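You operate a simulated robot arm through the tools that you are given. There is no shell and no other tool.

You are at the controls of a simulated robot arm. One attempt, no reset.

Task
Swap the crimped fitting in the nut crimper for fitting 3.
Fine: switch off before you lift the yellow guard; the crimped one goes back in the row; guard shut, then switch on again. Where these are worked on the way, their far stop is far enough and under half their travel is too little: yellow guard.

Only the result counts: the job must be done as asked and must still hold three seconds after the hand-in. Knocking over, shifting, dropping, spilling or breaking anything else fails it.

Robot
A 6-joint arm with a two-finger parallel gripper, fixed in place. Base frame: the origin is at the foot of the arm, x ahead of it, y to its left, z up; the work surface is at about z = 0.8. Units: m, rad, N and s.
With the tool pointing down near the work surface it reaches from about 0.1 to 0.84 m from the base axis. Its first joint turns from -2.007 to 2.007 rad. Payload 4.2 kg.
The TCP is the grasp point between the finger pads, 0.023 m short of the fingertips. In the tool frame z runs along the fingers and y along their closing line. The gripper opens to 0.094 m. The fingers are 0.038 m wide and 0.01 m thick; the gripper's body (0.054 by 0.096 m) begins 0.039 m behind the TCP.
Orientation is that of the tool frame in the base frame, as [roll, pitch, yaw] about the fixed x, y, z axes, in that order (R = Rz(yaw) Ry(pitch) Rx(roll)). With the fingers straight down and closing along the base's y, the tool's x points along the base's -x, its y along +y and its z along -z.

Tools
- The arm moves only by the tool jog_arm. Its argument "targets" is a list of rows, each a list of 7 numbers: the turn, a rotation vector about the tool's x, y, z in rad, then the shift along the tool's x, y, z in cm, then the finger opening in cm, from 0 to 9.4. In form: [[rx, ry, rz, dx, dy, dz, jaw], ...]. A call has 1 to 20 rows; each row shifts and turns the commanded pose from where the row before left it, along the tool's axes as they then stand. A row lasts 0.2 s, in which the tool goes at most 0.05 m and 0.15 rad; a call with a longer step from one row to the next is refused whole, and so is a gripper value outside its range. Where a pose cannot be reached the arm comes as near as it can. A force on the tool above 70 N (or 10 N above the force at the start of the call, whichever is more), or a blocked arm, ends the call early, and 0.2 s more pass. Each finger travels about 0.108 m/s and halts on what it meets, pressing with about 35 N; the grip force reading is that of the motor and also rises with nothing between the fingers. The clock runs only during rows and for 0.2 s after the last one: add rows that do not move to give the fingers time. The reply holds the time, the measured pose of the TCP, the force on the tool along the base axes, the opening and the grip force, in the units named above and with some noise, with the torque about the TCP (base axes, N m) and any sound that the robot's microphone picked up.
- Cameras (640 x 400 px; columns grow to the right, rows downward): "scene" is fixed at [0.0493, -0.5018, 1.4237]; the picture's right is [0.44, -0.90, 0.00], its down [-0.46, -0.23, -0.86] and it looks along [0.77, 0.38, -0.51] (base axes); focal length 259 px, centre (320, 200). "wrist" rides on the gripper at [0.086, 0.016, -0.075] in the tool frame; the picture's right is [-0.18, 0.98, 0.00], its down [-0.58, -0.11, -0.81] and it looks along [-0.79, -0.15, 0.59] (tool axes); focal length 243 px, centre (320, 200). There is no depth. A picture from a camera that has moved, and an enlarged one, comes with that camera's place and axes in the base frame and with its lens.
- snapshot(camera): a new picture of that camera. It takes no simulated time.
- move_column(by): slides the trunk up (or, below 0, down) by that many m; the arm rides with it, the base frame stays. It gives what a move gives, with no picture.
- enlarge(camera, box): a new picture of the part [left, top, right, bottom] of that camera's present view, enlarged. It takes no simulated time.
- finish_job(): hands the job in; it is judged then, once.

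Places have to be worked out from the pictures, the camera data and where the tool is seen. Open the gripper and draw the arm clear of the work before you hand the job in, unless the task says otherwise.

The tools are called after "Call:" by a JSON object that holds its "fn" and its "kwargs". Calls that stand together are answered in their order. jog_arm: Moves the arm, as the interface text tells. Its arguments: {"type":"object","properties":{"targets":{"type":"array","items":{"type":"array","items":{"type":"number"}}}},"required":["targets"]} The other tools are called the same way: move_column (by) slides the trunk up or down; snapshot (camera) takes a picture; enlarge (camera, box) takes an enlarged picture of a part of a camera's view; finish_job () hands the job in.

At the start:

```text
clock: 0.0
tcp_pos: [0.5738, -0.1837, 1.3113]
orientation: [3.141, -0.001, 3.141]
ft_force: [-0.6, 0.5, 0.0]
wrist_torque: [-0.02, 0.0, 0.0]
finger_gap: 0.0938
finger_force: 0.1
trunk travel left (down, up): [-0.875, 0.115]
```

scene: 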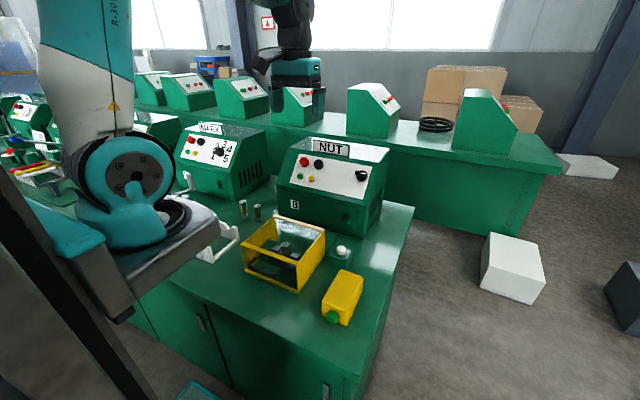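
wrist: 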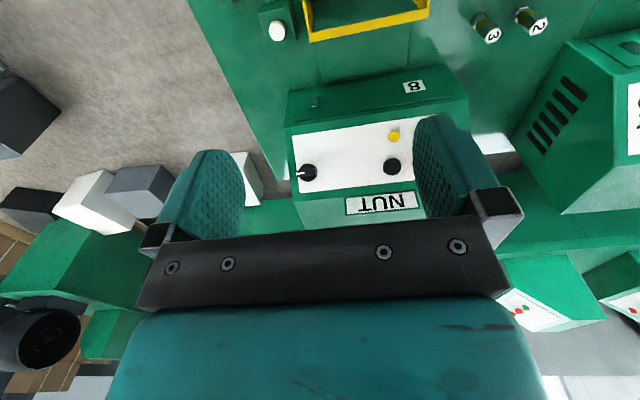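

I start by looking closer at the machine, its panel and the row of fittings.

Call:
{"fn": "enlarge", "kwargs": {"camera": "scene", "box": [220, 120, 420, 340]}}

Call:
{"fn": "enlarge", "kwargs": {"camera": "scene", "box": [270, 130, 400, 215]}}

Call:
{"fn": "enlarge", "kwargs": {"camera": "scene", "box": [200, 180, 340, 300]}}

Call:
{"fn": "enlarge", "kwargs": {"camera": "wrist", "box": [240, 0, 600, 225]}}

```text
1.82 times, centred on (320, 230) of scene
camera zoom: at [0.0493, -0.5018, 1.4237], right [0.44, -0.9, 0.0], down [-0.46, -0.23, -0.86], along [0.77, 0.38, -0.51], focal length 470 px, centre (320, 146)
```

zoom: 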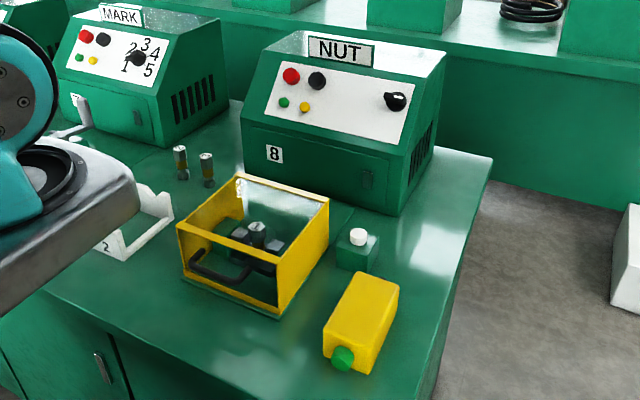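

```text
4.71 times, centred on (335, 172) of scene
camera zoom: at [0.0493, -0.5018, 1.4237], right [0.44, -0.9, 0.0], down [-0.46, -0.23, -0.86], along [0.77, 0.38, -0.51], focal length 1217 px, centre (249, 329)
```

zoom: 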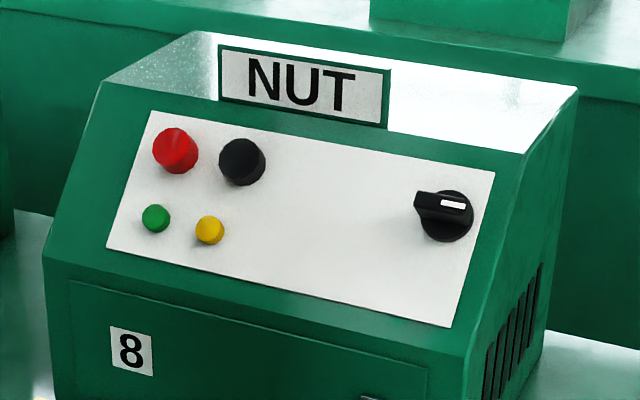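

```text
3.33 times, centred on (270, 240) of scene
camera zoom: at [0.0493, -0.5018, 1.4237], right [0.44, -0.9, 0.0], down [-0.46, -0.23, -0.86], along [0.77, 0.38, -0.51], focal length 862 px, centre (487, 67)
```

zoom: 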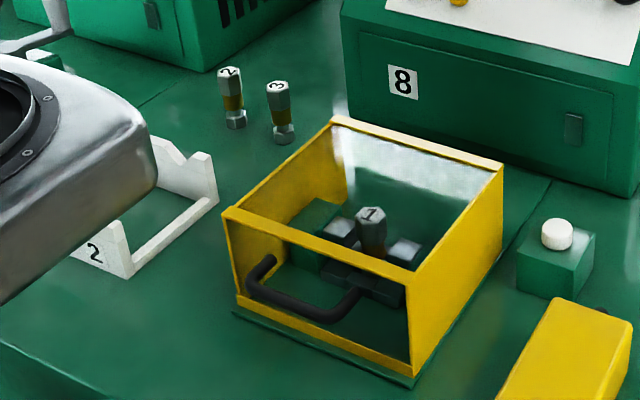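

```text
1.78 times, centred on (420, 112) of wrist
camera zoom: at [0.4879, -0.1675, 1.3854], right [0.18, 0.98, 0.0], down [0.58, -0.11, 0.81], along [0.79, -0.15, -0.59], focal length 431 px, centre (142, 356)
```

zoom: 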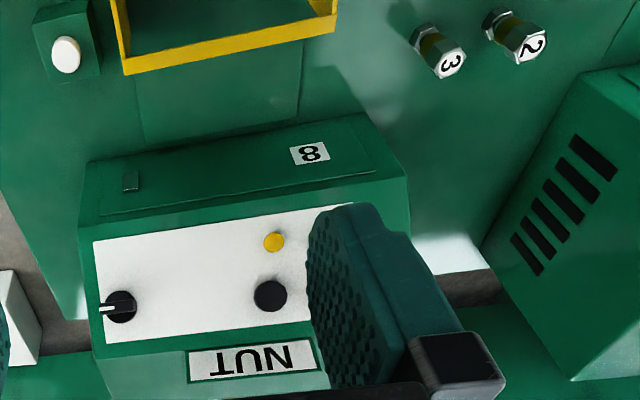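

The guard spans about x 0.48–0.64, y −0.215 to −0.02. I zoom further on the panel controls, the other machine for comparison, and the row area.

Call:
{"fn": "enlarge", "kwargs": {"camera": "scene", "box": [295, 150, 345, 185]}}

Call:
{"fn": "enlarge", "kwargs": {"camera": "scene", "box": [345, 160, 380, 184]}}

Call:
{"fn": "enlarge", "kwargs": {"camera": "scene", "box": [225, 190, 275, 225]}}

Call:
{"fn": "enlarge", "kwargs": {"camera": "scene", "box": [245, 215, 325, 290]}}

Call:
{"fn": "enlarge", "kwargs": {"camera": "scene", "box": [130, 110, 270, 200]}}

Call:
{"fn": "enlarge", "kwargs": {"camera": "scene", "box": [315, 235, 370, 330]}}

```text
11.43 times, centred on (320, 168) of scene
camera zoom: at [0.0493, -0.5018, 1.4237], right [0.44, -0.9, 0.0], down [-0.46, -0.23, -0.86], along [0.77, 0.38, -0.51], focal length 2956 px, centre (320, 571)
```

zoom: 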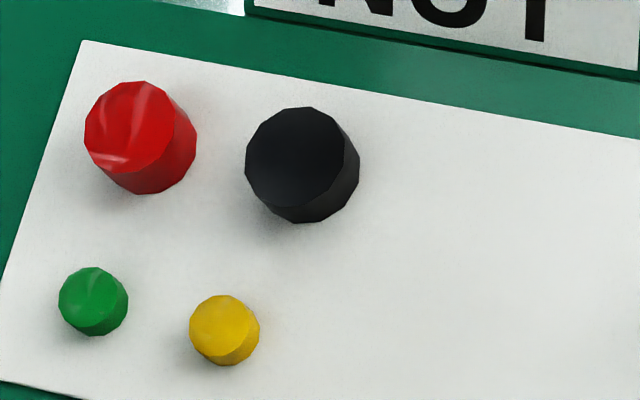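

```text
16.00 times, centred on (362, 172) of scene
camera zoom: at [0.0493, -0.5018, 1.4237], right [0.44, -0.9, 0.0], down [-0.46, -0.23, -0.86], along [0.77, 0.38, -0.51], focal length 4139 px, centre (-360, 648)
```

zoom: 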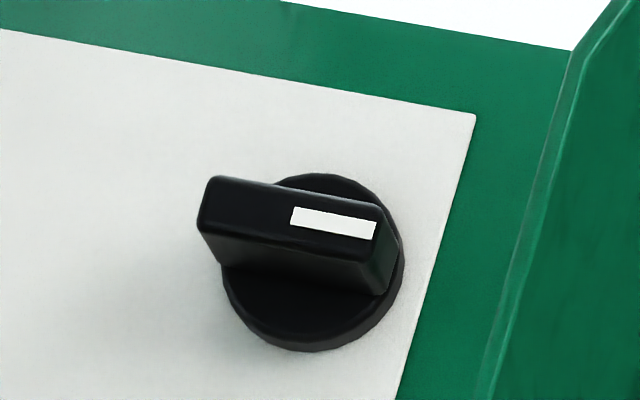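

```text
11.43 times, centred on (250, 208) of scene
camera zoom: at [0.0493, -0.5018, 1.4237], right [0.44, -0.9, 0.0], down [-0.46, -0.23, -0.86], along [0.77, 0.38, -0.51], focal length 2956 px, centre (1120, 114)
```

zoom: 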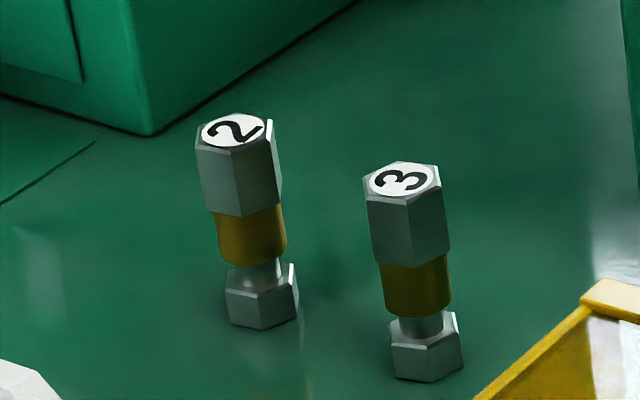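

```text
5.33 times, centred on (285, 252) of scene
camera zoom: at [0.0493, -0.5018, 1.4237], right [0.44, -0.9, 0.0], down [-0.46, -0.23, -0.86], along [0.77, 0.38, -0.51], focal length 1380 px, centre (507, -80)
```

zoom: 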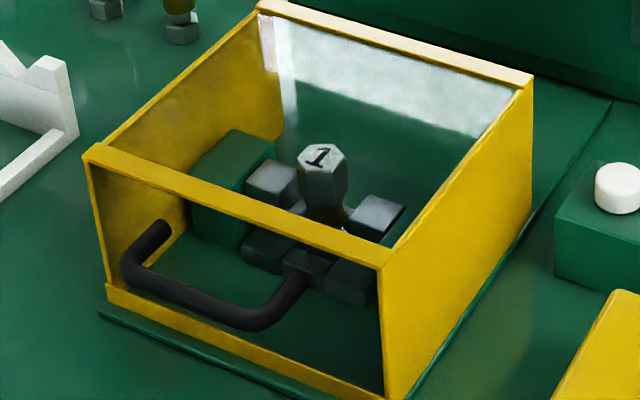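

```text
4.44 times, centred on (200, 155) of scene
camera zoom: at [0.0493, -0.5018, 1.4237], right [0.44, -0.9, 0.0], down [-0.46, -0.23, -0.86], along [0.77, 0.38, -0.51], focal length 1150 px, centre (853, 400)
```

zoom: 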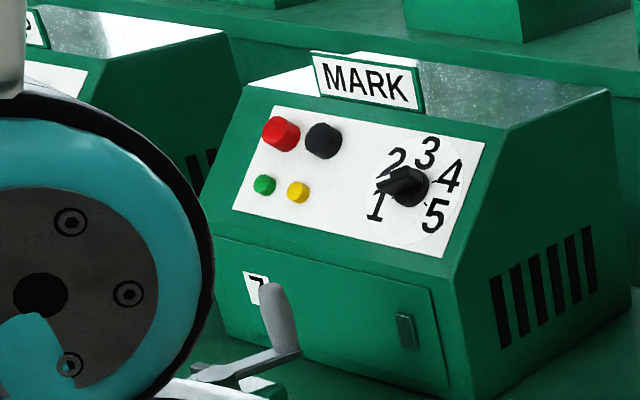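

```text
4.21 times, centred on (342, 282) of scene
camera zoom: at [0.0493, -0.5018, 1.4237], right [0.44, -0.9, 0.0], down [-0.46, -0.23, -0.86], along [0.77, 0.38, -0.51], focal length 1089 px, centre (225, -147)
```

zoom: 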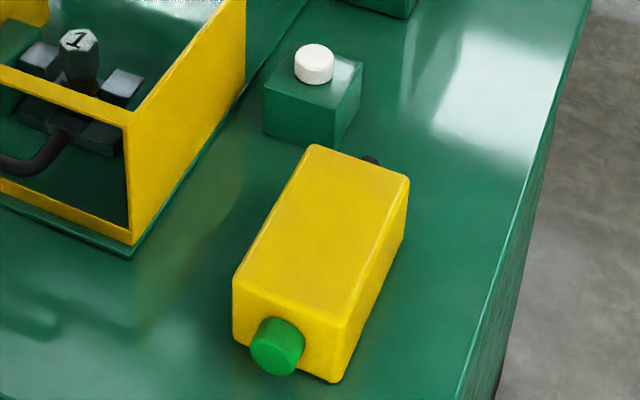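

The NUT panel has red and black buttons, two lamps and an unlabelled rotary switch with a white mark. I compare with the other machines for clues and listen with a still row.

Call:
{"fn": "enlarge", "kwargs": {"camera": "scene", "box": [0, 90, 64, 190]}}

Call:
{"fn": "enlarge", "kwargs": {"camera": "scene", "box": [130, 60, 270, 125]}}

Call:
{"fn": "enlarge", "kwargs": {"camera": "scene", "box": [270, 70, 410, 140]}}

Call:
{"fn": "jog_arm", "kwargs": {"targets": [[0, 0, 0, 0, 0, 0, 9.4]]}}

```text
4.00 times, centred on (32, 140) of scene
camera zoom: at [0.0493, -0.5018, 1.4237], right [0.44, -0.9, 0.0], down [-0.46, -0.23, -0.86], along [0.77, 0.38, -0.51], focal length 1035 px, centre (1472, 440)
```

zoom: 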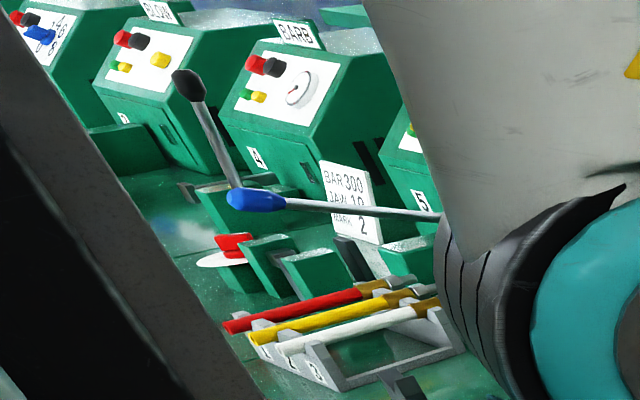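

```text
4.57 times, centred on (200, 92) of scene
camera zoom: at [0.0493, -0.5018, 1.4237], right [0.44, -0.9, 0.0], down [-0.46, -0.23, -0.86], along [0.77, 0.38, -0.51], focal length 1183 px, centre (869, 691)
```

zoom: 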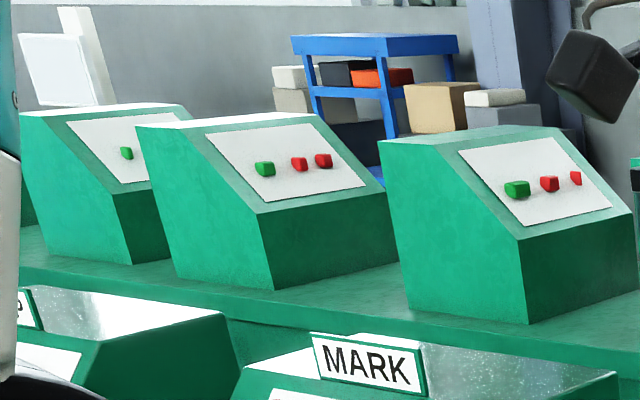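

```text
4.57 times, centred on (340, 105) of scene
camera zoom: at [0.0493, -0.5018, 1.4237], right [0.44, -0.9, 0.0], down [-0.46, -0.23, -0.86], along [0.77, 0.38, -0.51], focal length 1183 px, centre (229, 634)
```

zoom: 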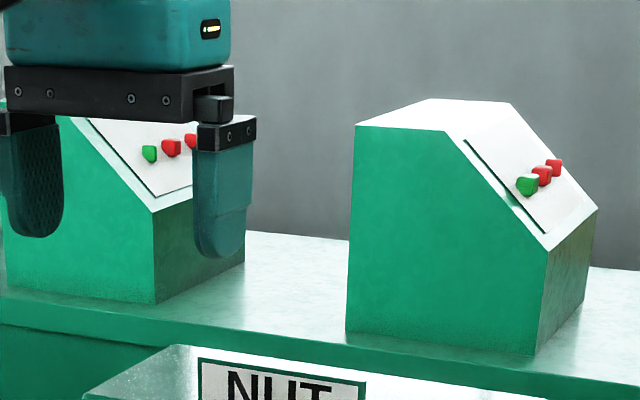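

```text
clock: 0.4
tcp_pos: [0.5741, -0.1851, 1.311]
orientation: [3.141, -0.001, 3.141]
ft_force: [-0.3, 0.9, -0.8]
wrist_torque: [-0.01, -0.01, 0.0]
finger_gap: 0.0939
finger_force: 0.0
trunk travel left (down, up): [-0.875, 0.115]
```

The red/black buttons and lamps are common to every machine. The rotary switch (about x 0.873, y −0.264, z 1.02, on a panel tilted ~50°) is NUT's own, so I take it as the on/off switch. I tilt the tool square to the panel and roll it 90° so the fingers would straddle the horizontal bar.

Call:
{"fn": "jog_arm", "kwargs": {"targets": [[0, -0.144, 0, 0, 0, 0, 9.4], [0, -0.144, 0, 0, 0, 0, 9.4], [0, -0.144, 0, 0, 0, 0, 9.4], [0, -0.144, 0, 0, 0, 0, 9.4], [0, -0.144, 0, 0, 0, 0, 9.4], [0, -0.144, 0, 0, 0, 0, 9.4], [0, 0, 0.1428, 0, 0, 0, 9.4], [0, 0, 0.1428, 0, 0, 0, 9.4], [0, 0, 0.1428, 0, 0, 0, 9.4], [0, 0, 0.1428, 0, 0, 0, 9.4], [0, 0, 0.1428, 0, 0, 0, 9.4], [0, 0, 0.1428, 0, 0, 0, 9.4], [0, 0, 0.1428, 0, 0, 0, 9.4], [0, 0, 0.1428, 0, 0, 0, 9.4], [0, 0, 0.1428, 0, 0, 0, 9.4], [0, 0, 0.1428, 0, 0, 0, 9.4], [0, 0, 0.1428, 0, 0, 0, 9.4]]}}

Call:
{"fn": "snapshot", "kwargs": {"camera": "wrist"}}

Call:
{"fn": "snapshot", "kwargs": {"camera": "scene"}}

```text
clock: 4.0
tcp_pos: [0.5742, -0.184, 1.3121]
orientation: [2.278, -0.002, 1.57]
ft_force: [-0.2, -0.3, -0.3]
wrist_torque: [0.04, -0.01, 0.01]
finger_gap: 0.094
finger_force: 0.1
trunk travel left (down, up): [-0.875, 0.115]
```

```text
taken
camera wrist: at [0.5282, -0.0973, 1.3718], right [0.64, -0.19, 0.75], down [-0.68, -0.58, 0.44], along [0.35, -0.79, -0.5], focal length 243 px, centre (320, 200)
```

wrist: 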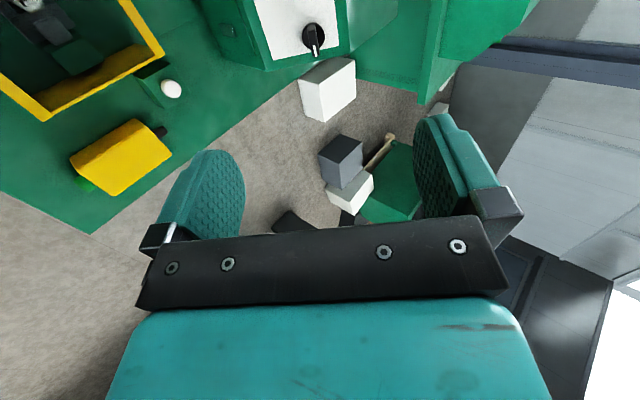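

```text
taken
```

scene: 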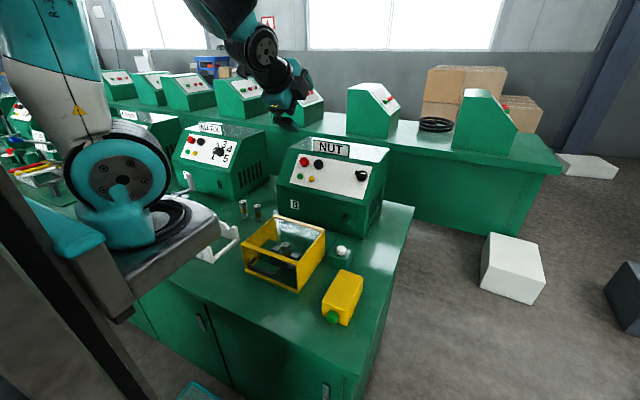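

Arm is clear and square to the panel. I move to a stand-off about 0.12 m from the switch and look again.

Call:
{"fn": "jog_arm", "kwargs": {"targets": [[0, 0, 0, -1.0, -0.33, 3.71, 9.4], [0, 0, 0, -1.0, -0.33, 3.71, 9.4], [0, 0, 0, -1.0, -0.33, 3.71, 8], [0, 0, 0, -1.0, -0.33, 3.71, 7], [0, 0, 0, -1.0, -0.33, 3.71, 6], [0, 0, 0, -1.0, -0.33, 3.71, 5], [0, 0, 0, -1.0, -0.33, 3.71, 5], [0, 0, 0, -1.0, -0.33, 3.71, 5], [0, 0, 0, 0, 0, 0, 5]]}}

Call:
{"fn": "snapshot", "kwargs": {"camera": "wrist"}}

Call:
{"fn": "enlarge", "kwargs": {"camera": "scene", "box": [290, 100, 420, 210]}}

```text
clock: 6.0
tcp_pos: [0.7828, -0.2642, 1.0989]
orientation: [2.279, 0.0, 1.571]
ft_force: [0.7, -1.4, 0.6]
wrist_torque: [0.0, 0.02, 0.03]
finger_gap: 0.05
finger_force: 0.0
trunk travel left (down, up): [-0.875, 0.115]
```

```text
taken
camera wrist: at [0.737, -0.1774, 1.1586], right [0.64, -0.18, 0.75], down [-0.68, -0.58, 0.44], along [0.35, -0.79, -0.5], focal length 243 px, centre (320, 200)
```

wrist: 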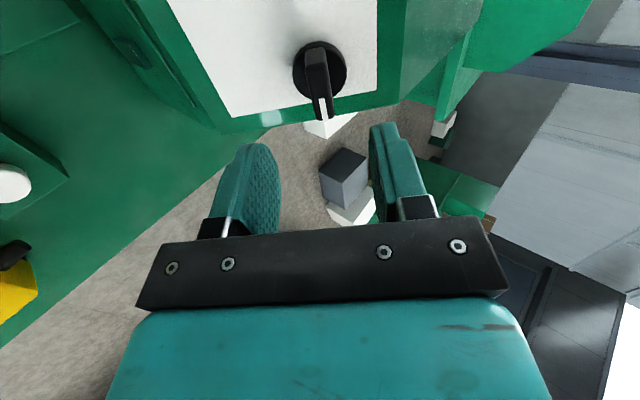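

```text
3.64 times, centred on (355, 155) of scene
camera zoom: at [0.0493, -0.5018, 1.4237], right [0.44, -0.9, 0.0], down [-0.46, -0.23, -0.86], along [0.77, 0.38, -0.51], focal length 941 px, centre (193, 364)
```

zoom: 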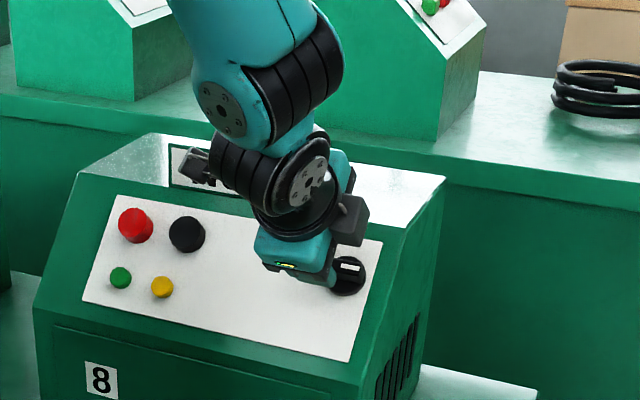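

The wrist view confirms the switch bar at about (0.872, −0.267, 1.02), its outer face ~0.03 m off the panel. I move in with the fingers either side and close on it.

Call:
{"fn": "jog_arm", "kwargs": {"targets": [[0, 0, 0, -0.3, -0.2, 2.5, 5], [0, 0, 0, 0, 0, 2.5, 5], [0, 0, 0, 0, 0, 2.0, 5], [0, 0, 0, 0, 0, 1.3, 5], [0, 0, 0, 0, 0, 0, 5]]}}

Call:
{"fn": "snapshot", "kwargs": {"camera": "wrist"}}

Call:
{"fn": "enlarge", "kwargs": {"camera": "scene", "box": [320, 140, 400, 200]}}

```text
clock: 7.2
tcp_pos: [0.8448, -0.2671, 1.0427]
orientation: [2.277, -0.001, 1.572]
ft_force: [-0.1, -0.2, -0.3]
wrist_torque: [0.0, 0.02, -0.01]
finger_gap: 0.0499
finger_force: 0.1
trunk travel left (down, up): [-0.875, 0.115]
```

```text
taken
camera wrist: at [0.799, -0.1804, 1.103], right [0.64, -0.18, 0.75], down [-0.68, -0.58, 0.44], along [0.35, -0.79, -0.5], focal length 243 px, centre (320, 200)
```

wrist: 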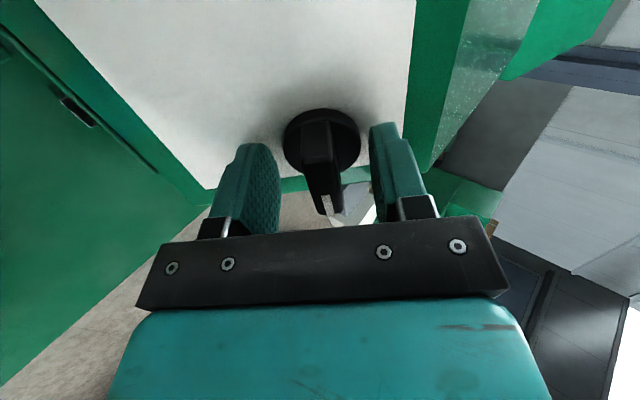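

```text
6.67 times, centred on (360, 170) of scene
camera zoom: at [0.0493, -0.5018, 1.4237], right [0.44, -0.9, 0.0], down [-0.46, -0.23, -0.86], along [0.77, 0.38, -0.51], focal length 1725 px, centre (53, 400)
```

zoom: 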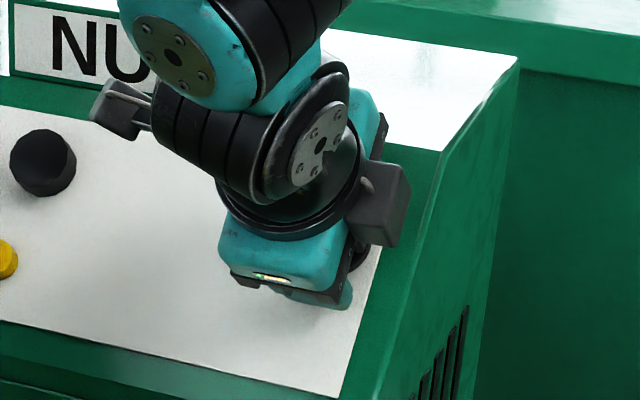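

The bar lies midway between the fingers. I close on it.

Call:
{"fn": "jog_arm", "kwargs": {"targets": [[0, 0, 0, 0, 0, 0.3, 3], [0, 0, 0, 0, 0, 0, 1.5], [0, 0, 0, 0, 0, 0, 0], [0, 0, 0, 0, 0, 0, 0], [0, 0, 0, 0, 0, 0, 0]]}}

Call:
{"fn": "snapshot", "kwargs": {"camera": "wrist"}}

```text
clock: 8.4
tcp_pos: [0.8457, -0.2688, 1.045]
orientation: [2.274, 0.0, 1.569]
ft_force: [-19.4, 1.8, 26.1]
wrist_torque: [0.44, 0.04, 0.45]
finger_gap: 0.0386
finger_force: 44.7
trunk travel left (down, up): [-0.875, 0.115]
```

```text
taken
camera wrist: at [0.7997, -0.1804, 1.1037], right [0.64, -0.18, 0.75], down [-0.69, -0.58, 0.44], along [0.36, -0.79, -0.5], focal length 243 px, centre (320, 200)
```

wrist: 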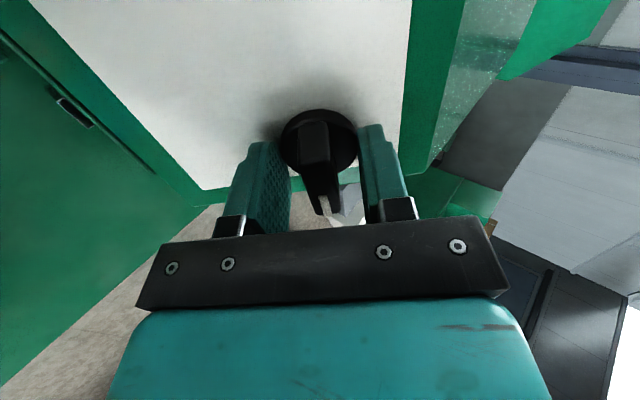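

The gap stopped at 0.039 m: the fingers caught the round base, so I'm too deep. I open, back off 1 cm and close again on the bar only.

Call:
{"fn": "jog_arm", "kwargs": {"targets": [[0, 0, 0, 0, 0, -0.3, 4.5], [0, 0, 0, 0, 0, -0.7, 5], [0, 0, 0, 0, 0, 0, 5], [0, 0, 0, 0, 0, 0, 3], [0, 0, 0, 0, 0, 0, 1.5], [0, 0, 0, 0, 0, 0, 0], [0, 0, 0, 0, 0, 0, 0]]}}

Call:
{"fn": "snapshot", "kwargs": {"camera": "wrist"}}

```text
clock: 10.0
tcp_pos: [0.8412, -0.2675, 1.0496]
orientation: [2.275, 0.002, 1.572]
ft_force: [12.4, -2.6, 11.5]
wrist_torque: [0.23, 0.93, 0.25]
finger_gap: 0.0144
finger_force: 45.2
trunk travel left (down, up): [-0.875, 0.115]
```

```text
taken
camera wrist: at [0.7945, -0.1804, 1.1092], right [0.64, -0.18, 0.75], down [-0.69, -0.58, 0.44], along [0.36, -0.79, -0.49], focal length 243 px, centre (320, 200)
```

wrist: 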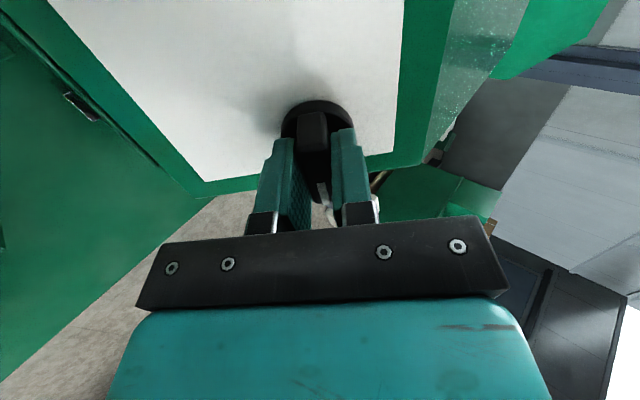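

The bar is gripped (gap 0.0144), with a slight side load up the slope that I relieve by 2 mm. Then I try a small counter-clockwise twist (mark toward up).

Call:
{"fn": "jog_arm", "kwargs": {"targets": [[0, 0, 0, 0, 0.2, 0, 0], [0, 0, -0.1, 0, 0, 0, 0], [0, 0, -0.1, 0, 0, 0, 0], [0, 0, -0.1, 0, 0, 0, 0]]}}

Call:
{"fn": "snapshot", "kwargs": {"camera": "wrist"}}

```text
clock: 11.0
tcp_pos: [0.8414, -0.2682, 1.0506]
orientation: [2.299, 0.229, 1.769]
ft_force: [14.3, -2.3, 11.9]
wrist_torque: [0.72, 1.23, 0.7]
finger_gap: 0.0146
finger_force: 44.6
trunk travel left (down, up): [-0.875, 0.115]
```

```text
taken
camera wrist: at [0.778, -0.1794, 1.0898], right [0.64, 0.12, 0.76], down [-0.57, -0.59, 0.58], along [0.51, -0.8, -0.31], focal length 243 px, centre (320, 200)
```

wrist: 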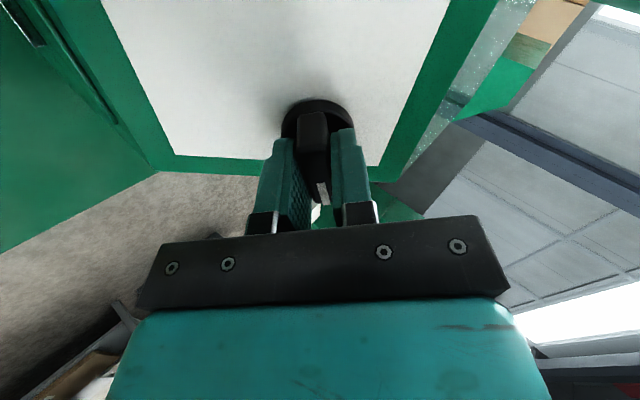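

The bar turns with the tool. I continue counter-clockwise to see where the stop is.

Call:
{"fn": "jog_arm", "kwargs": {"targets": [[0, 0, -0.1, 0, 0.1, 0, 0], [0, 0, -0.12, 0, 0, 0, 0], [0, 0, -0.12, 0, 0, 0, 0], [0, 0, -0.12, 0, 0, 0, 0], [0, 0, -0.12, 0, 0, 0, 0]]}}

Call:
{"fn": "snapshot", "kwargs": {"camera": "wrist"}}

```text
clock: 12.2
tcp_pos: [0.8413, -0.2656, 1.051]
orientation: [2.502, 0.631, 2.239]
ft_force: [13.0, 1.6, 15.6]
wrist_torque: [0.14, 1.47, 0.06]
finger_gap: 0.0144
finger_force: 45.2
trunk travel left (down, up): [-0.875, 0.115]
```

```text
taken
camera wrist: at [0.7485, -0.1985, 1.0554], right [0.5, 0.64, 0.58], down [-0.37, -0.45, 0.81], along [0.79, -0.62, 0.01], focal length 243 px, centre (320, 200)
```

wrist: 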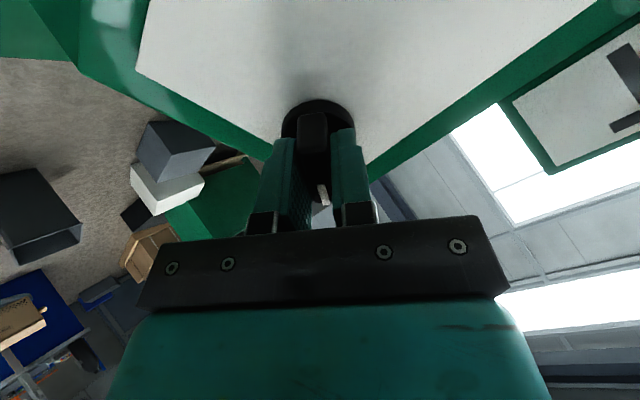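

Still turning freely with no stop yet, so I continue toward 90°.

Call:
{"fn": "jog_arm", "kwargs": {"targets": [[0, 0, -0.12, 0, 0, 0, 0], [0, 0, -0.12, 0, 0, 0, 0], [0, 0, -0.12, 0, 0, 0, 0], [0, 0, -0.12, 0, 0, 0, 0], [0, 0, -0.12, 0, 0, 0, 0], [0, 0, -0.09, 0, 0, 0, 0]]}}

Call:
{"fn": "snapshot", "kwargs": {"camera": "wrist"}}

Call:
{"fn": "enlarge", "kwargs": {"camera": "scene", "box": [290, 130, 420, 210]}}

```text
clock: 13.6
tcp_pos: [0.8416, -0.2658, 1.0515]
orientation: [-3.141, 0.865, -3.138]
ft_force: [16.3, 10.8, 18.6]
wrist_torque: [0.19, -0.13, -0.13]
finger_gap: 0.0138
finger_force: 45.3
trunk travel left (down, up): [-0.875, 0.115]
```

```text
taken
camera wrist: at [0.7292, -0.2486, 1.0326], right [0.12, 0.98, 0.14], down [-0.24, -0.11, 0.97], along [0.96, -0.14, 0.22], focal length 243 px, centre (320, 200)
```

wrist: 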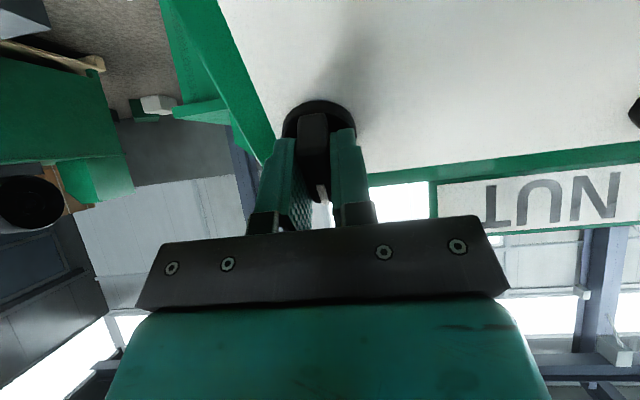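

```text
4.92 times, centred on (355, 170) of scene
camera zoom: at [0.0493, -0.5018, 1.4237], right [0.44, -0.9, 0.0], down [-0.46, -0.23, -0.86], along [0.77, 0.38, -0.51], focal length 1274 px, centre (148, 348)
```

zoom: 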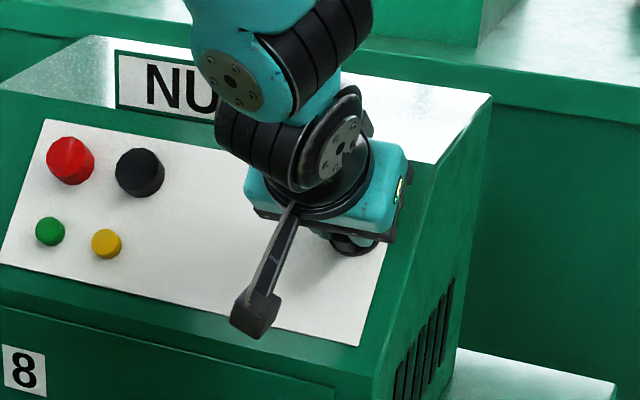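

The mark now points up, 90° from where it was, with no clear stop felt. I probe a little farther for a stop.

Call:
{"fn": "jog_arm", "kwargs": {"targets": [[0, 0, -0.1, 0, 0, 0, 0], [0, 0, -0.1, 0, 0, 0, 0], [0, 0, 0, 0, 0, 0, 0]]}}

Call:
{"fn": "enlarge", "kwargs": {"camera": "wrist", "box": [240, 80, 400, 240]}}

```text
clock: 14.4
tcp_pos: [0.842, -0.2653, 1.049]
orientation: [-2.917, 0.841, -2.839]
ft_force: [9.5, 13.6, 13.8]
wrist_torque: [1.72, -0.68, -0.94]
finger_gap: 0.0201
finger_force: 44.9
trunk travel left (down, up): [-0.875, 0.115]
```

```text
2.50 times, centred on (320, 160) of wrist
camera zoom: at [0.7273, -0.266, 1.0308], right [-0.01, 1.0, -0.01], down [-0.23, 0.01, 0.97], along [0.97, 0.01, 0.23], focal length 606 px, centre (320, 300)
```

zoom: 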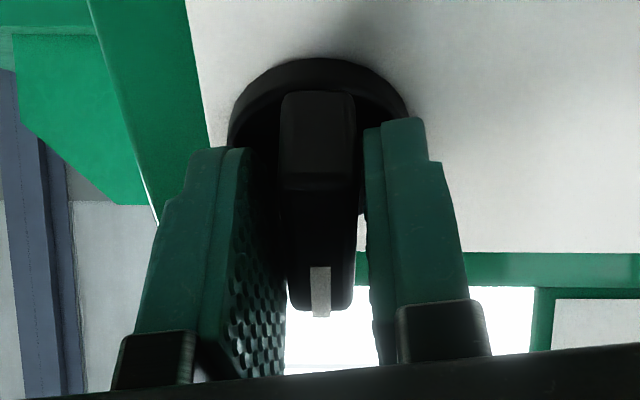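

The finger gap opened and the torque rose: that is the stop at ~90°, mark up. So the switch has been turned fully over. I undo the overtwist, open, and back off.

Call:
{"fn": "jog_arm", "kwargs": {"targets": [[0, 0, 0.12, 0, 0, 0, 0.5], [0, 0, 0.06, 0, 0, 0, 2], [0, 0, 0, 0, 0, 0, 4.5], [0, 0, 0, 0, 0, 0, 5], [0, 0, 0, 0, 0, -3, 5], [0, 0, 0, 0, 0, -4.5, 5], [0, 0, 0, 0, 0, -4.5, 5], [0, 0, 0, 0, 0, -4.5, 5], [0, 0, 0, 0, 0, -4.5, 5], [0, 0, 0, 0, 0, -4.5, 5]]}}

Call:
{"fn": "snapshot", "kwargs": {"camera": "wrist"}}

Call:
{"fn": "enlarge", "kwargs": {"camera": "scene", "box": [290, 130, 420, 210]}}

```text
clock: 16.6
tcp_pos: [0.6482, -0.2667, 1.2143]
orientation: [-3.119, 0.863, -3.109]
ft_force: [0.0, 0.0, -0.3]
wrist_torque: [0.0, 0.04, 0.02]
finger_gap: 0.0499
finger_force: 0.0
trunk travel left (down, up): [-0.875, 0.115]
```

```text
taken
camera wrist: at [0.5355, -0.2517, 1.1972], right [0.11, 0.99, 0.13], down [-0.23, -0.1, 0.97], along [0.97, -0.13, 0.22], focal length 243 px, centre (320, 200)
```

wrist: 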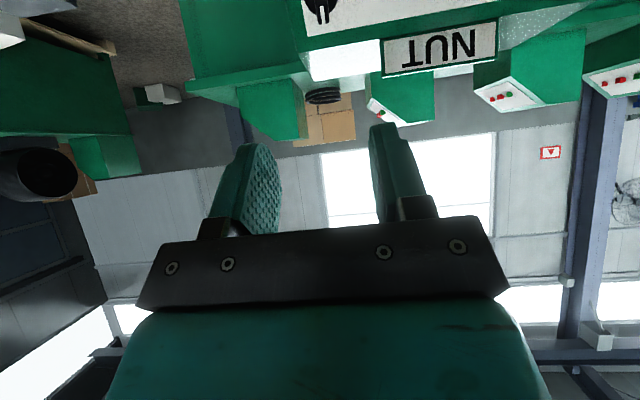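

```text
4.92 times, centred on (355, 170) of scene
camera zoom: at [0.0493, -0.5018, 1.4237], right [0.44, -0.9, 0.0], down [-0.46, -0.23, -0.86], along [0.77, 0.38, -0.51], focal length 1274 px, centre (148, 348)
```

zoom: 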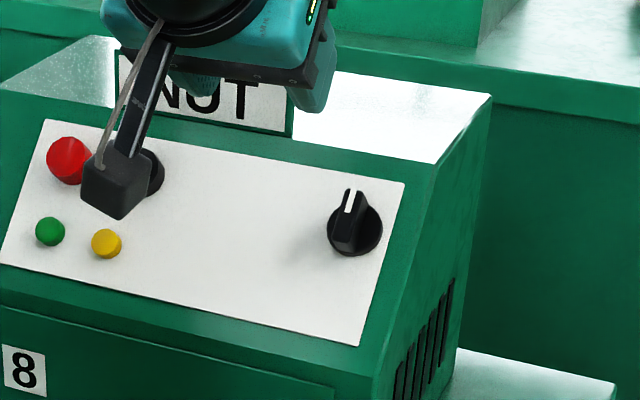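

The switch now stands with its mark up (off). I retract, turn the tool back to pointing down, and tilt so the wrist camera looks at the guard and the row.

Call:
{"fn": "jog_arm", "kwargs": {"targets": [[0, 0, 0.02, 0, 0, 0, 6], [0, 0.14, 0, 0, 0, 0, 7], [0, 0.14, 0, 0, 0, 0, 8], [0, 0.14, 0, 0, 0, 0, 9], [0, 0.14, 0, 0, 0, 0, 9], [0, 0.14, 0, 0, 0, 0, 9], [0, 0.14, 0, 0, 0, 0, 9], [0, 0.14, 0, 0, 0, 0, 9], [0, 0.14, 0, 0, 0, 0, 9], [0, 0.14, 0, 0, 0, 0, 9], [0, 0, 0, 2.5, 3.3, 0.35, 9], [0, 0, 0, 2.5, 3.3, 0.35, 9], [0, 0, 0, 2.5, 3.3, 0.35, 9], [0, 0, 0, 2.5, 3.3, 0.35, 9], [0, 0, 0, 2.5, 3.3, 0.35, 9], [0, 0, 0, 2.5, 3.3, 0.35, 9]]}}

Call:
{"fn": "snapshot", "kwargs": {"camera": "wrist"}}

Call:
{"fn": "snapshot", "kwargs": {"camera": "scene"}}

```text
clock: 20.0
tcp_pos: [0.499, -0.0683, 1.255]
orientation: [-3.141, -0.397, -3.14]
ft_force: [-0.1, -0.6, -0.2]
wrist_torque: [0.02, -0.01, 0.04]
finger_gap: 0.0902
finger_force: 0.1
trunk travel left (down, up): [-0.875, 0.115]
```

```text
taken
camera wrist: at [0.4494, -0.052, 1.3561], right [0.17, 0.98, -0.07], down [0.85, -0.11, 0.52], along [0.5, -0.15, -0.85], focal length 243 px, centre (320, 200)
```

wrist: 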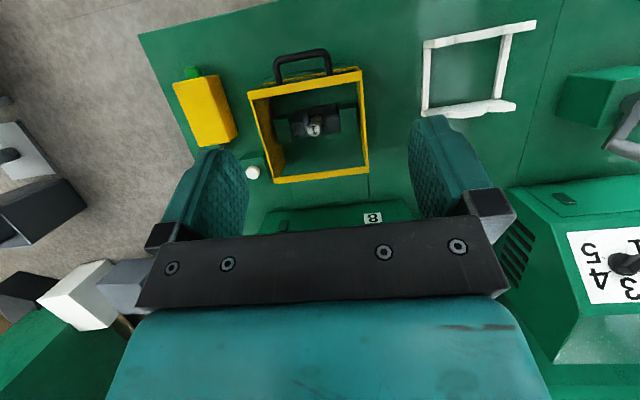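

```text
taken
```

scene: 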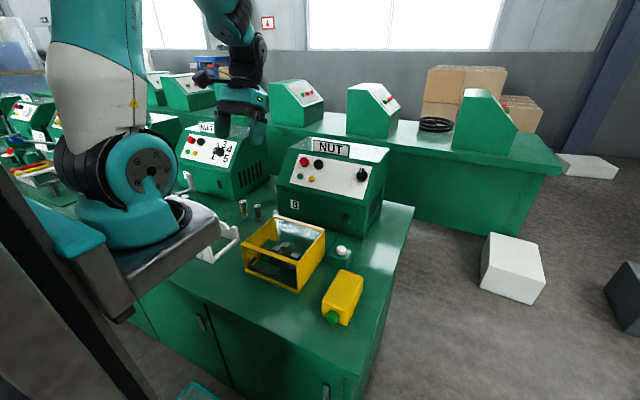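

Call:
{"fn": "enlarge", "kwargs": {"camera": "wrist", "box": [230, 40, 390, 140]}}

Call:
{"fn": "enlarge", "kwargs": {"camera": "wrist", "box": [230, 120, 390, 220]}}

```text
4.00 times, centred on (310, 90) of wrist
camera zoom: at [0.4494, -0.052, 1.3561], right [0.17, 0.98, -0.07], down [0.85, -0.11, 0.52], along [0.5, -0.15, -0.85], focal length 970 px, centre (360, 640)
```

zoom: 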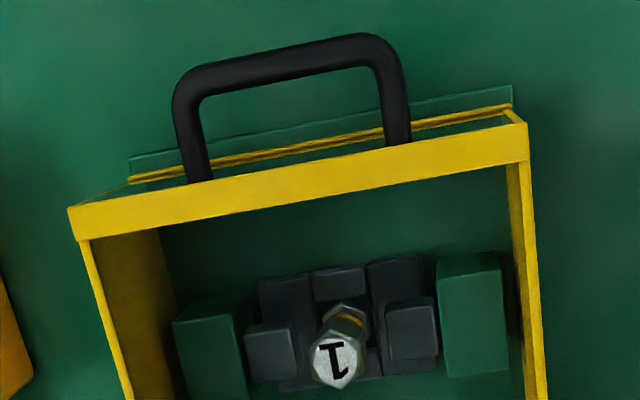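

```text
4.00 times, centred on (310, 170) of wrist
camera zoom: at [0.4494, -0.052, 1.3561], right [0.17, 0.98, -0.07], down [0.85, -0.11, 0.52], along [0.5, -0.15, -0.85], focal length 970 px, centre (360, 320)
```

zoom: 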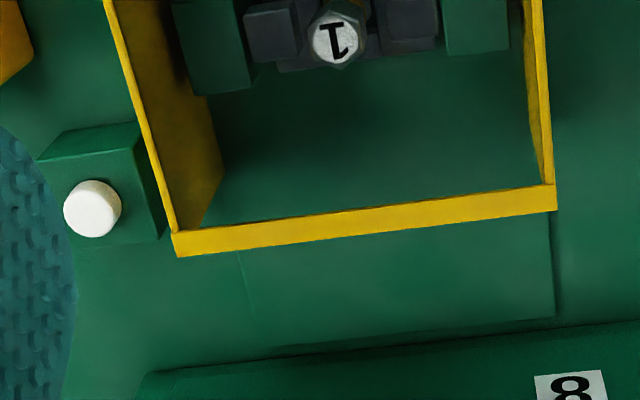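

From both cameras the handle bar runs at about x 0.446, z 0.883, y −0.16 to −0.08, ~2.5 cm clear of the guard's front face (x 0.479), and the hinge must be along the back edge (x≈0.65). I turn the tool to 45° forward‑down with the fingers closing across the bar, and go to a stand‑off.

Call:
{"fn": "jog_arm", "kwargs": {"targets": [[0, -0.1478, 0, 0, 0, 0, 9], [0, -0.1478, 0, 0, 0, 0, 9], [0, -0.1478, 0, 0, 0, 0, 8], [0, -0.1478, 0, 0, 0, 0, 7], [0, -0.1478, 0, 0, 0, 0, 6], [0, -0.1478, 0, 0, 0, 0, 5], [0, -0.1478, 0, 0, 0, 0, 4], [0, -0.1478, 0, 0, 0, 0, 3.5], [0, 0, 0.1428, 0, 0, 0, 3.5], [0, 0, 0.1428, 0, 0, 0, 3.5], [0, 0, 0.1428, 0, 0, 0, 3.5], [0, 0, 0.1428, 0, 0, 0, 3.5], [0, 0, 0.1428, 0, 0, 0, 3.5], [0, 0, 0.1428, 0, 0, 0, 3.5], [0, 0, 0.1428, 0, 0, 0, 3.5], [0, 0, 0.1428, 0, 0, 0, 3.5], [0, 0, 0.1428, 0, 0, 0, 3.5], [0, 0, 0.1428, 0, 0, 0, 3.5], [0, 0, 0.1428, 0, 0, 0, 3.5]]}}

Call:
{"fn": "jog_arm", "kwargs": {"targets": [[0, 0, 0, -0.64, -3.756, 1.175, 3.5], [0, 0, 0, -0.64, -3.756, 1.175, 3.5], [0, 0, 0, -0.64, -3.756, 1.175, 3.5], [0, 0, 0, -0.64, -3.756, 1.175, 3.5], [0, 0, 0, -0.64, -3.756, 1.175, 3.5], [0, 0, 0, -0.64, -3.756, 1.175, 3.5], [0, 0, 0, -0.64, -3.756, 1.175, 3.5], [0, 0, 0, -0.64, -3.756, 1.175, 3.5], [0, 0, 0, 0, 0, 0, 3.5]]}}

Call:
{"fn": "snapshot", "kwargs": {"camera": "wrist"}}

Call:
{"fn": "snapshot", "kwargs": {"camera": "scene"}}

```text
clock: 24.0
tcp_pos: [0.5687, -0.0562, 1.3002]
orientation: [2.354, -0.001, 1.568]
ft_force: [0.1, 0.4, 0.0]
wrist_torque: [0.0, -0.01, 0.01]
finger_gap: 0.0348
finger_force: 0.0
out of reach, approached as far as the arm can: row 5, 6, 7, 8
trunk travel left (down, up): [-0.875, 0.115]
```

```text
clock: 26.0
tcp_pos: [0.6016, -0.086, 1.0632]
orientation: [2.354, -0.001, 1.57]
ft_force: [0.3, 0.1, 0.3]
wrist_torque: [-0.04, -0.01, 0.0]
finger_gap: 0.0351
finger_force: 0.1
out of reach, approached as far as the arm can: row 1, 2, 3, 4, 5, 6, 7, 8
trunk travel left (down, up): [-0.875, 0.115]
```

```text
taken
camera wrist: at [0.5591, 0.0022, 1.1264], right [0.69, -0.18, 0.7], down [-0.65, -0.58, 0.49], along [0.31, -0.79, -0.52], focal length 243 px, centre (320, 200)
```

wrist: 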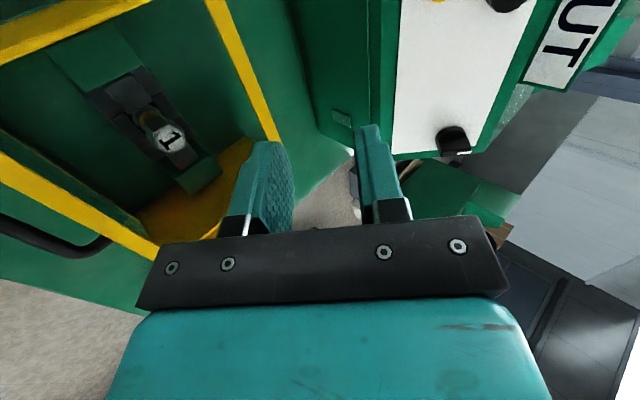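

```text
taken
```

scene: 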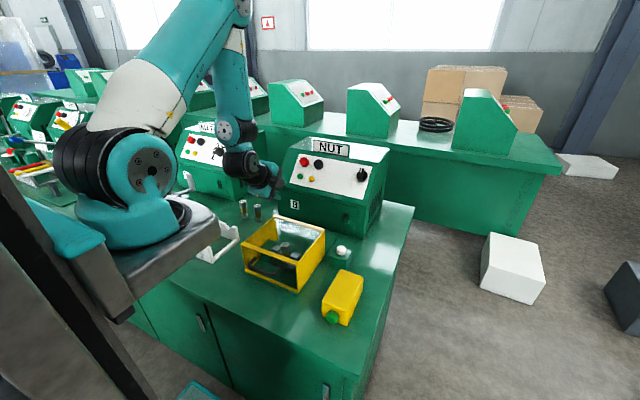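

The arm can't take that tilt so close in: its base seems to sit near x≈0.32, so the handle is only ~0.17 m from its axis. A vertical tool closing along x is the better grasp. I first lift a bit and straighten the tool to vertical.

Call:
{"fn": "jog_arm", "kwargs": {"targets": [[0, 0, 0, 0, 3.5, -3.5, 3.5], [0, 0, 0, 0, 3.5, -3.5, 3.5], [0, 0, 0, 0, 3.0, 3.0, 3.5], [0.131, 0, 0, 0, 0, 0, 3.5], [0.131, 0, 0, 0, 0, 0, 3.5], [0.131, 0, 0, 0, 0, 0, 3.5], [0.131, 0, 0, 0, 0, 0, 3.5], [0.131, 0, 0, 0, 0, 0, 3.5], [0.13, 0, 0, 0, 0, 0, 3.5], [0, 0, 0, 0, 0, 0, 3.5]]}}

Call:
{"fn": "snapshot", "kwargs": {"camera": "scene"}}

```text
clock: 28.2
tcp_pos: [0.6591, -0.0849, 1.1602]
orientation: [3.141, 0.0, 1.572]
ft_force: [-0.9, 0.0, 0.2]
wrist_torque: [0.0, -0.01, -0.01]
finger_gap: 0.0351
finger_force: 0.0
out of reach, approached as far as the arm can: row 1, 2
trunk travel left (down, up): [-0.875, 0.115]
```

```text
taken
```

scene: 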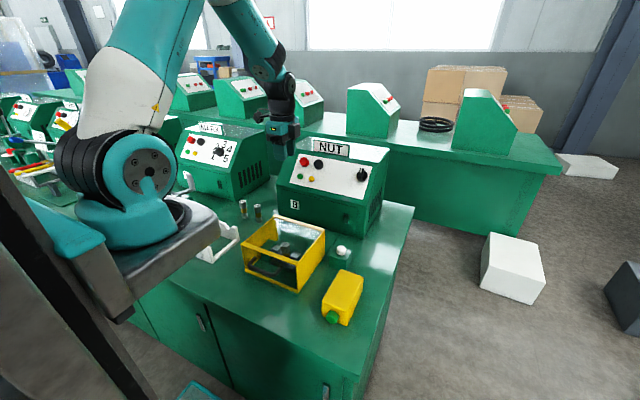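

The commanded pose follows the reached one, good. Now vertical, I move above the handle at z≈0.99.

Call:
{"fn": "jog_arm", "kwargs": {"targets": [[0, 0, 0, -0.57, -3.55, 2.83, 3.5], [0, 0, 0, -0.57, -3.55, 2.83, 3.5], [0, 0, 0, -0.57, -3.55, 2.83, 3.5], [0, 0, 0, -0.57, -3.55, 2.83, 3.5], [0, 0, 0, -0.57, -3.55, 2.83, 3.5], [0, 0, 0, -0.57, -3.55, 2.83, 3.5], [0, 0, 0, 0, 0, 0, 3.5]]}}

Call:
{"fn": "snapshot", "kwargs": {"camera": "wrist"}}

Call:
{"fn": "snapshot", "kwargs": {"camera": "scene"}}

```text
clock: 29.8
tcp_pos: [0.4617, -0.1198, 0.9801]
orientation: [3.141, -0.001, 1.571]
ft_force: [0.6, -0.5, 0.4]
wrist_torque: [0.0, -0.02, 0.0]
finger_gap: 0.0348
finger_force: 0.0
out of reach, approached as far as the arm can: row 6
trunk travel left (down, up): [-0.875, 0.115]
```

```text
taken
camera wrist: at [0.4774, -0.0333, 1.0553], right [0.98, -0.18, 0.0], down [-0.11, -0.58, 0.81], along [-0.15, -0.79, -0.59], focal length 243 px, centre (320, 200)
```

wrist: 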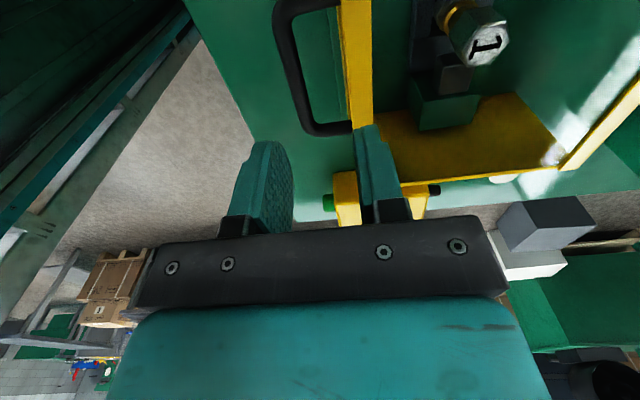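

```text
taken
```

scene: 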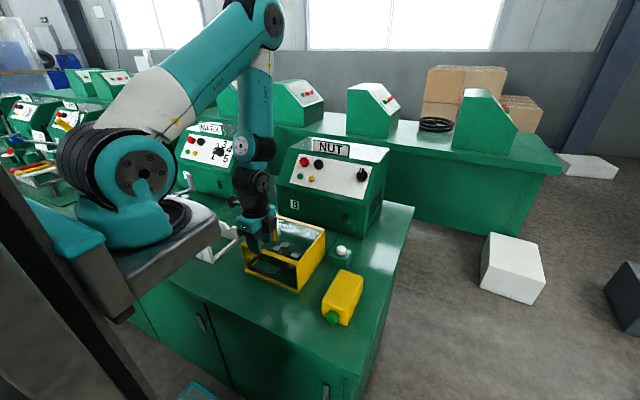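

At this height the arm folds too tightly near x 0.46. Raising the trunk puts the shoulder higher above the wrist and should free the reach.

Call:
{"fn": "move_column", "kwargs": {"by": 0.11}}

Call:
{"fn": "jog_arm", "kwargs": {"targets": [[0, 0, 0, 0, 0, 3.5, 3.5], [0, 0, 0, 0, -0.8, 3.5, 3.5], [0, 0, 0, 0, -0.8, 3.5, 3.5], [0, 0, 0, 0, 0, 0, 3.5]]}}

Call:
{"fn": "snapshot", "kwargs": {"camera": "wrist"}}

```text
clock: 31.2
tcp_pos: [0.4604, -0.1202, 1.0913]
orientation: [3.141, 0.001, 1.571]
ft_force: [-0.5, -0.5, -0.3]
wrist_torque: [0.0, -0.01, 0.0]
finger_gap: 0.0353
finger_force: 0.0
trunk travel left (down, up): [-0.985, 0.005]
```

```text
clock: 32.2
tcp_pos: [0.4452, -0.121, 0.985]
orientation: [-3.141, 0.0, 1.571]
ft_force: [1.2, 0.5, -0.3]
wrist_torque: [0.02, 0.0, 0.02]
finger_gap: 0.0349
finger_force: 0.0
trunk travel left (down, up): [-0.985, 0.005]
```

```text
taken
camera wrist: at [0.4615, -0.0341, 1.06], right [0.98, -0.18, 0.0], down [-0.11, -0.58, 0.81], along [-0.15, -0.79, -0.59], focal length 243 px, centre (320, 200)
```

wrist: 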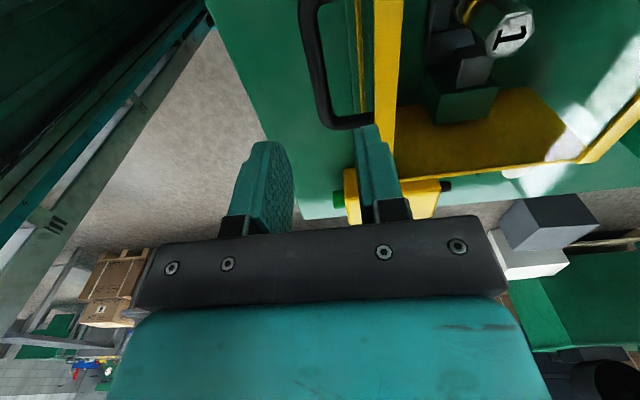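

Now the tool reaches straight above the bar (bar re‑measured at x≈0.445, z≈0.88). I narrow the jaws to 3 cm and descend to z≈0.893, keeping the gripper body just above the guard's top edge.

Call:
{"fn": "jog_arm", "kwargs": {"targets": [[0, 0, 0, 0, 0.05, 3, 3.0], [0, 0, 0, 0, 0, 3, 3.0], [0, 0, 0, 0, 0, 2, 3.0], [0, 0, 0, 0, 0, 1.1, 3.0], [0, 0, 0, 0, 0, 0, 3.0]]}}

Call:
{"fn": "snapshot", "kwargs": {"camera": "wrist"}}

Call:
{"fn": "enlarge", "kwargs": {"camera": "scene", "box": [210, 180, 350, 300]}}

```text
clock: 33.4
tcp_pos: [0.4462, -0.1216, 0.8952]
orientation: [-3.14, 0.0, 1.571]
ft_force: [-0.9, 0.6, -0.5]
wrist_torque: [0.01, -0.05, -0.02]
finger_gap: 0.0299
finger_force: 0.0
trunk travel left (down, up): [-0.985, 0.005]
```

```text
taken
camera wrist: at [0.4621, -0.0336, 0.9693], right [0.98, -0.18, 0.0], down [-0.11, -0.58, 0.81], along [-0.15, -0.79, -0.59], focal length 243 px, centre (320, 200)
```

wrist: 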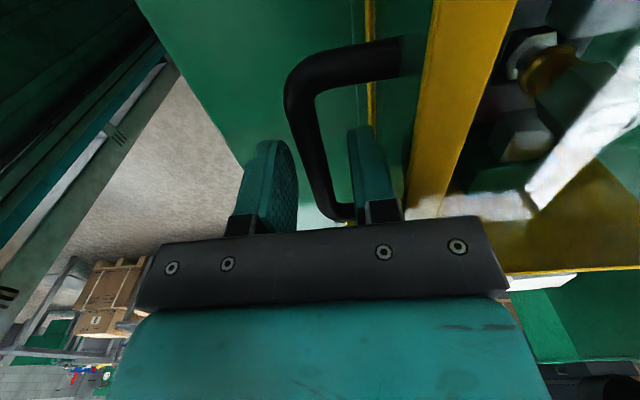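

```text
3.33 times, centred on (280, 240) of scene
camera zoom: at [0.0493, -0.5018, 1.4237], right [0.44, -0.9, 0.0], down [-0.46, -0.23, -0.86], along [0.77, 0.38, -0.51], focal length 862 px, centre (453, 67)
```

zoom: 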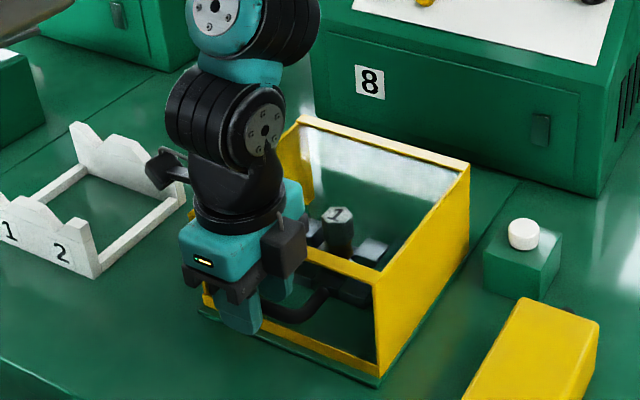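

The bar runs between the fingers. I close on it.

Call:
{"fn": "jog_arm", "kwargs": {"targets": [[0, 0, 0, 0, 0, 0, 1.5], [0, 0, 0, 0, 0, 0, 0.5], [0, 0, 0, 0, 0, 0, 0.5], [0, 0, 0, 0, 0, 0, 0.5]]}}

Call:
{"fn": "snapshot", "kwargs": {"camera": "wrist"}}

```text
clock: 34.4
tcp_pos: [0.4448, -0.1206, 0.8952]
orientation: [-3.14, -0.001, 1.572]
ft_force: [-7.3, 1.0, -1.1]
wrist_torque: [-0.02, 0.12, 1.78]
finger_gap: 0.0118
finger_force: 44.8
trunk travel left (down, up): [-0.985, 0.005]
```

```text
taken
camera wrist: at [0.4613, -0.0336, 0.9696], right [0.98, -0.18, 0.0], down [-0.11, -0.58, 0.81], along [-0.15, -0.79, -0.59], focal length 243 px, centre (320, 200)
```

wrist: 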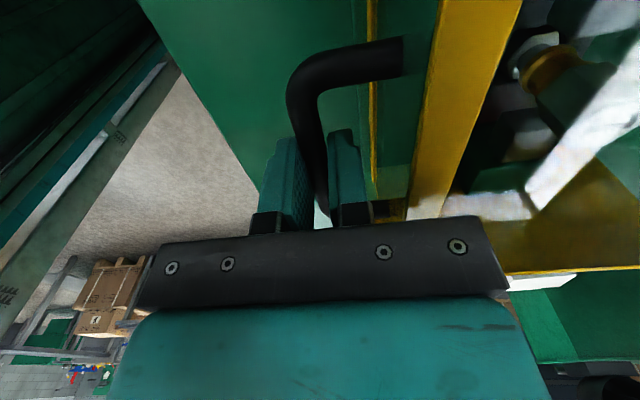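

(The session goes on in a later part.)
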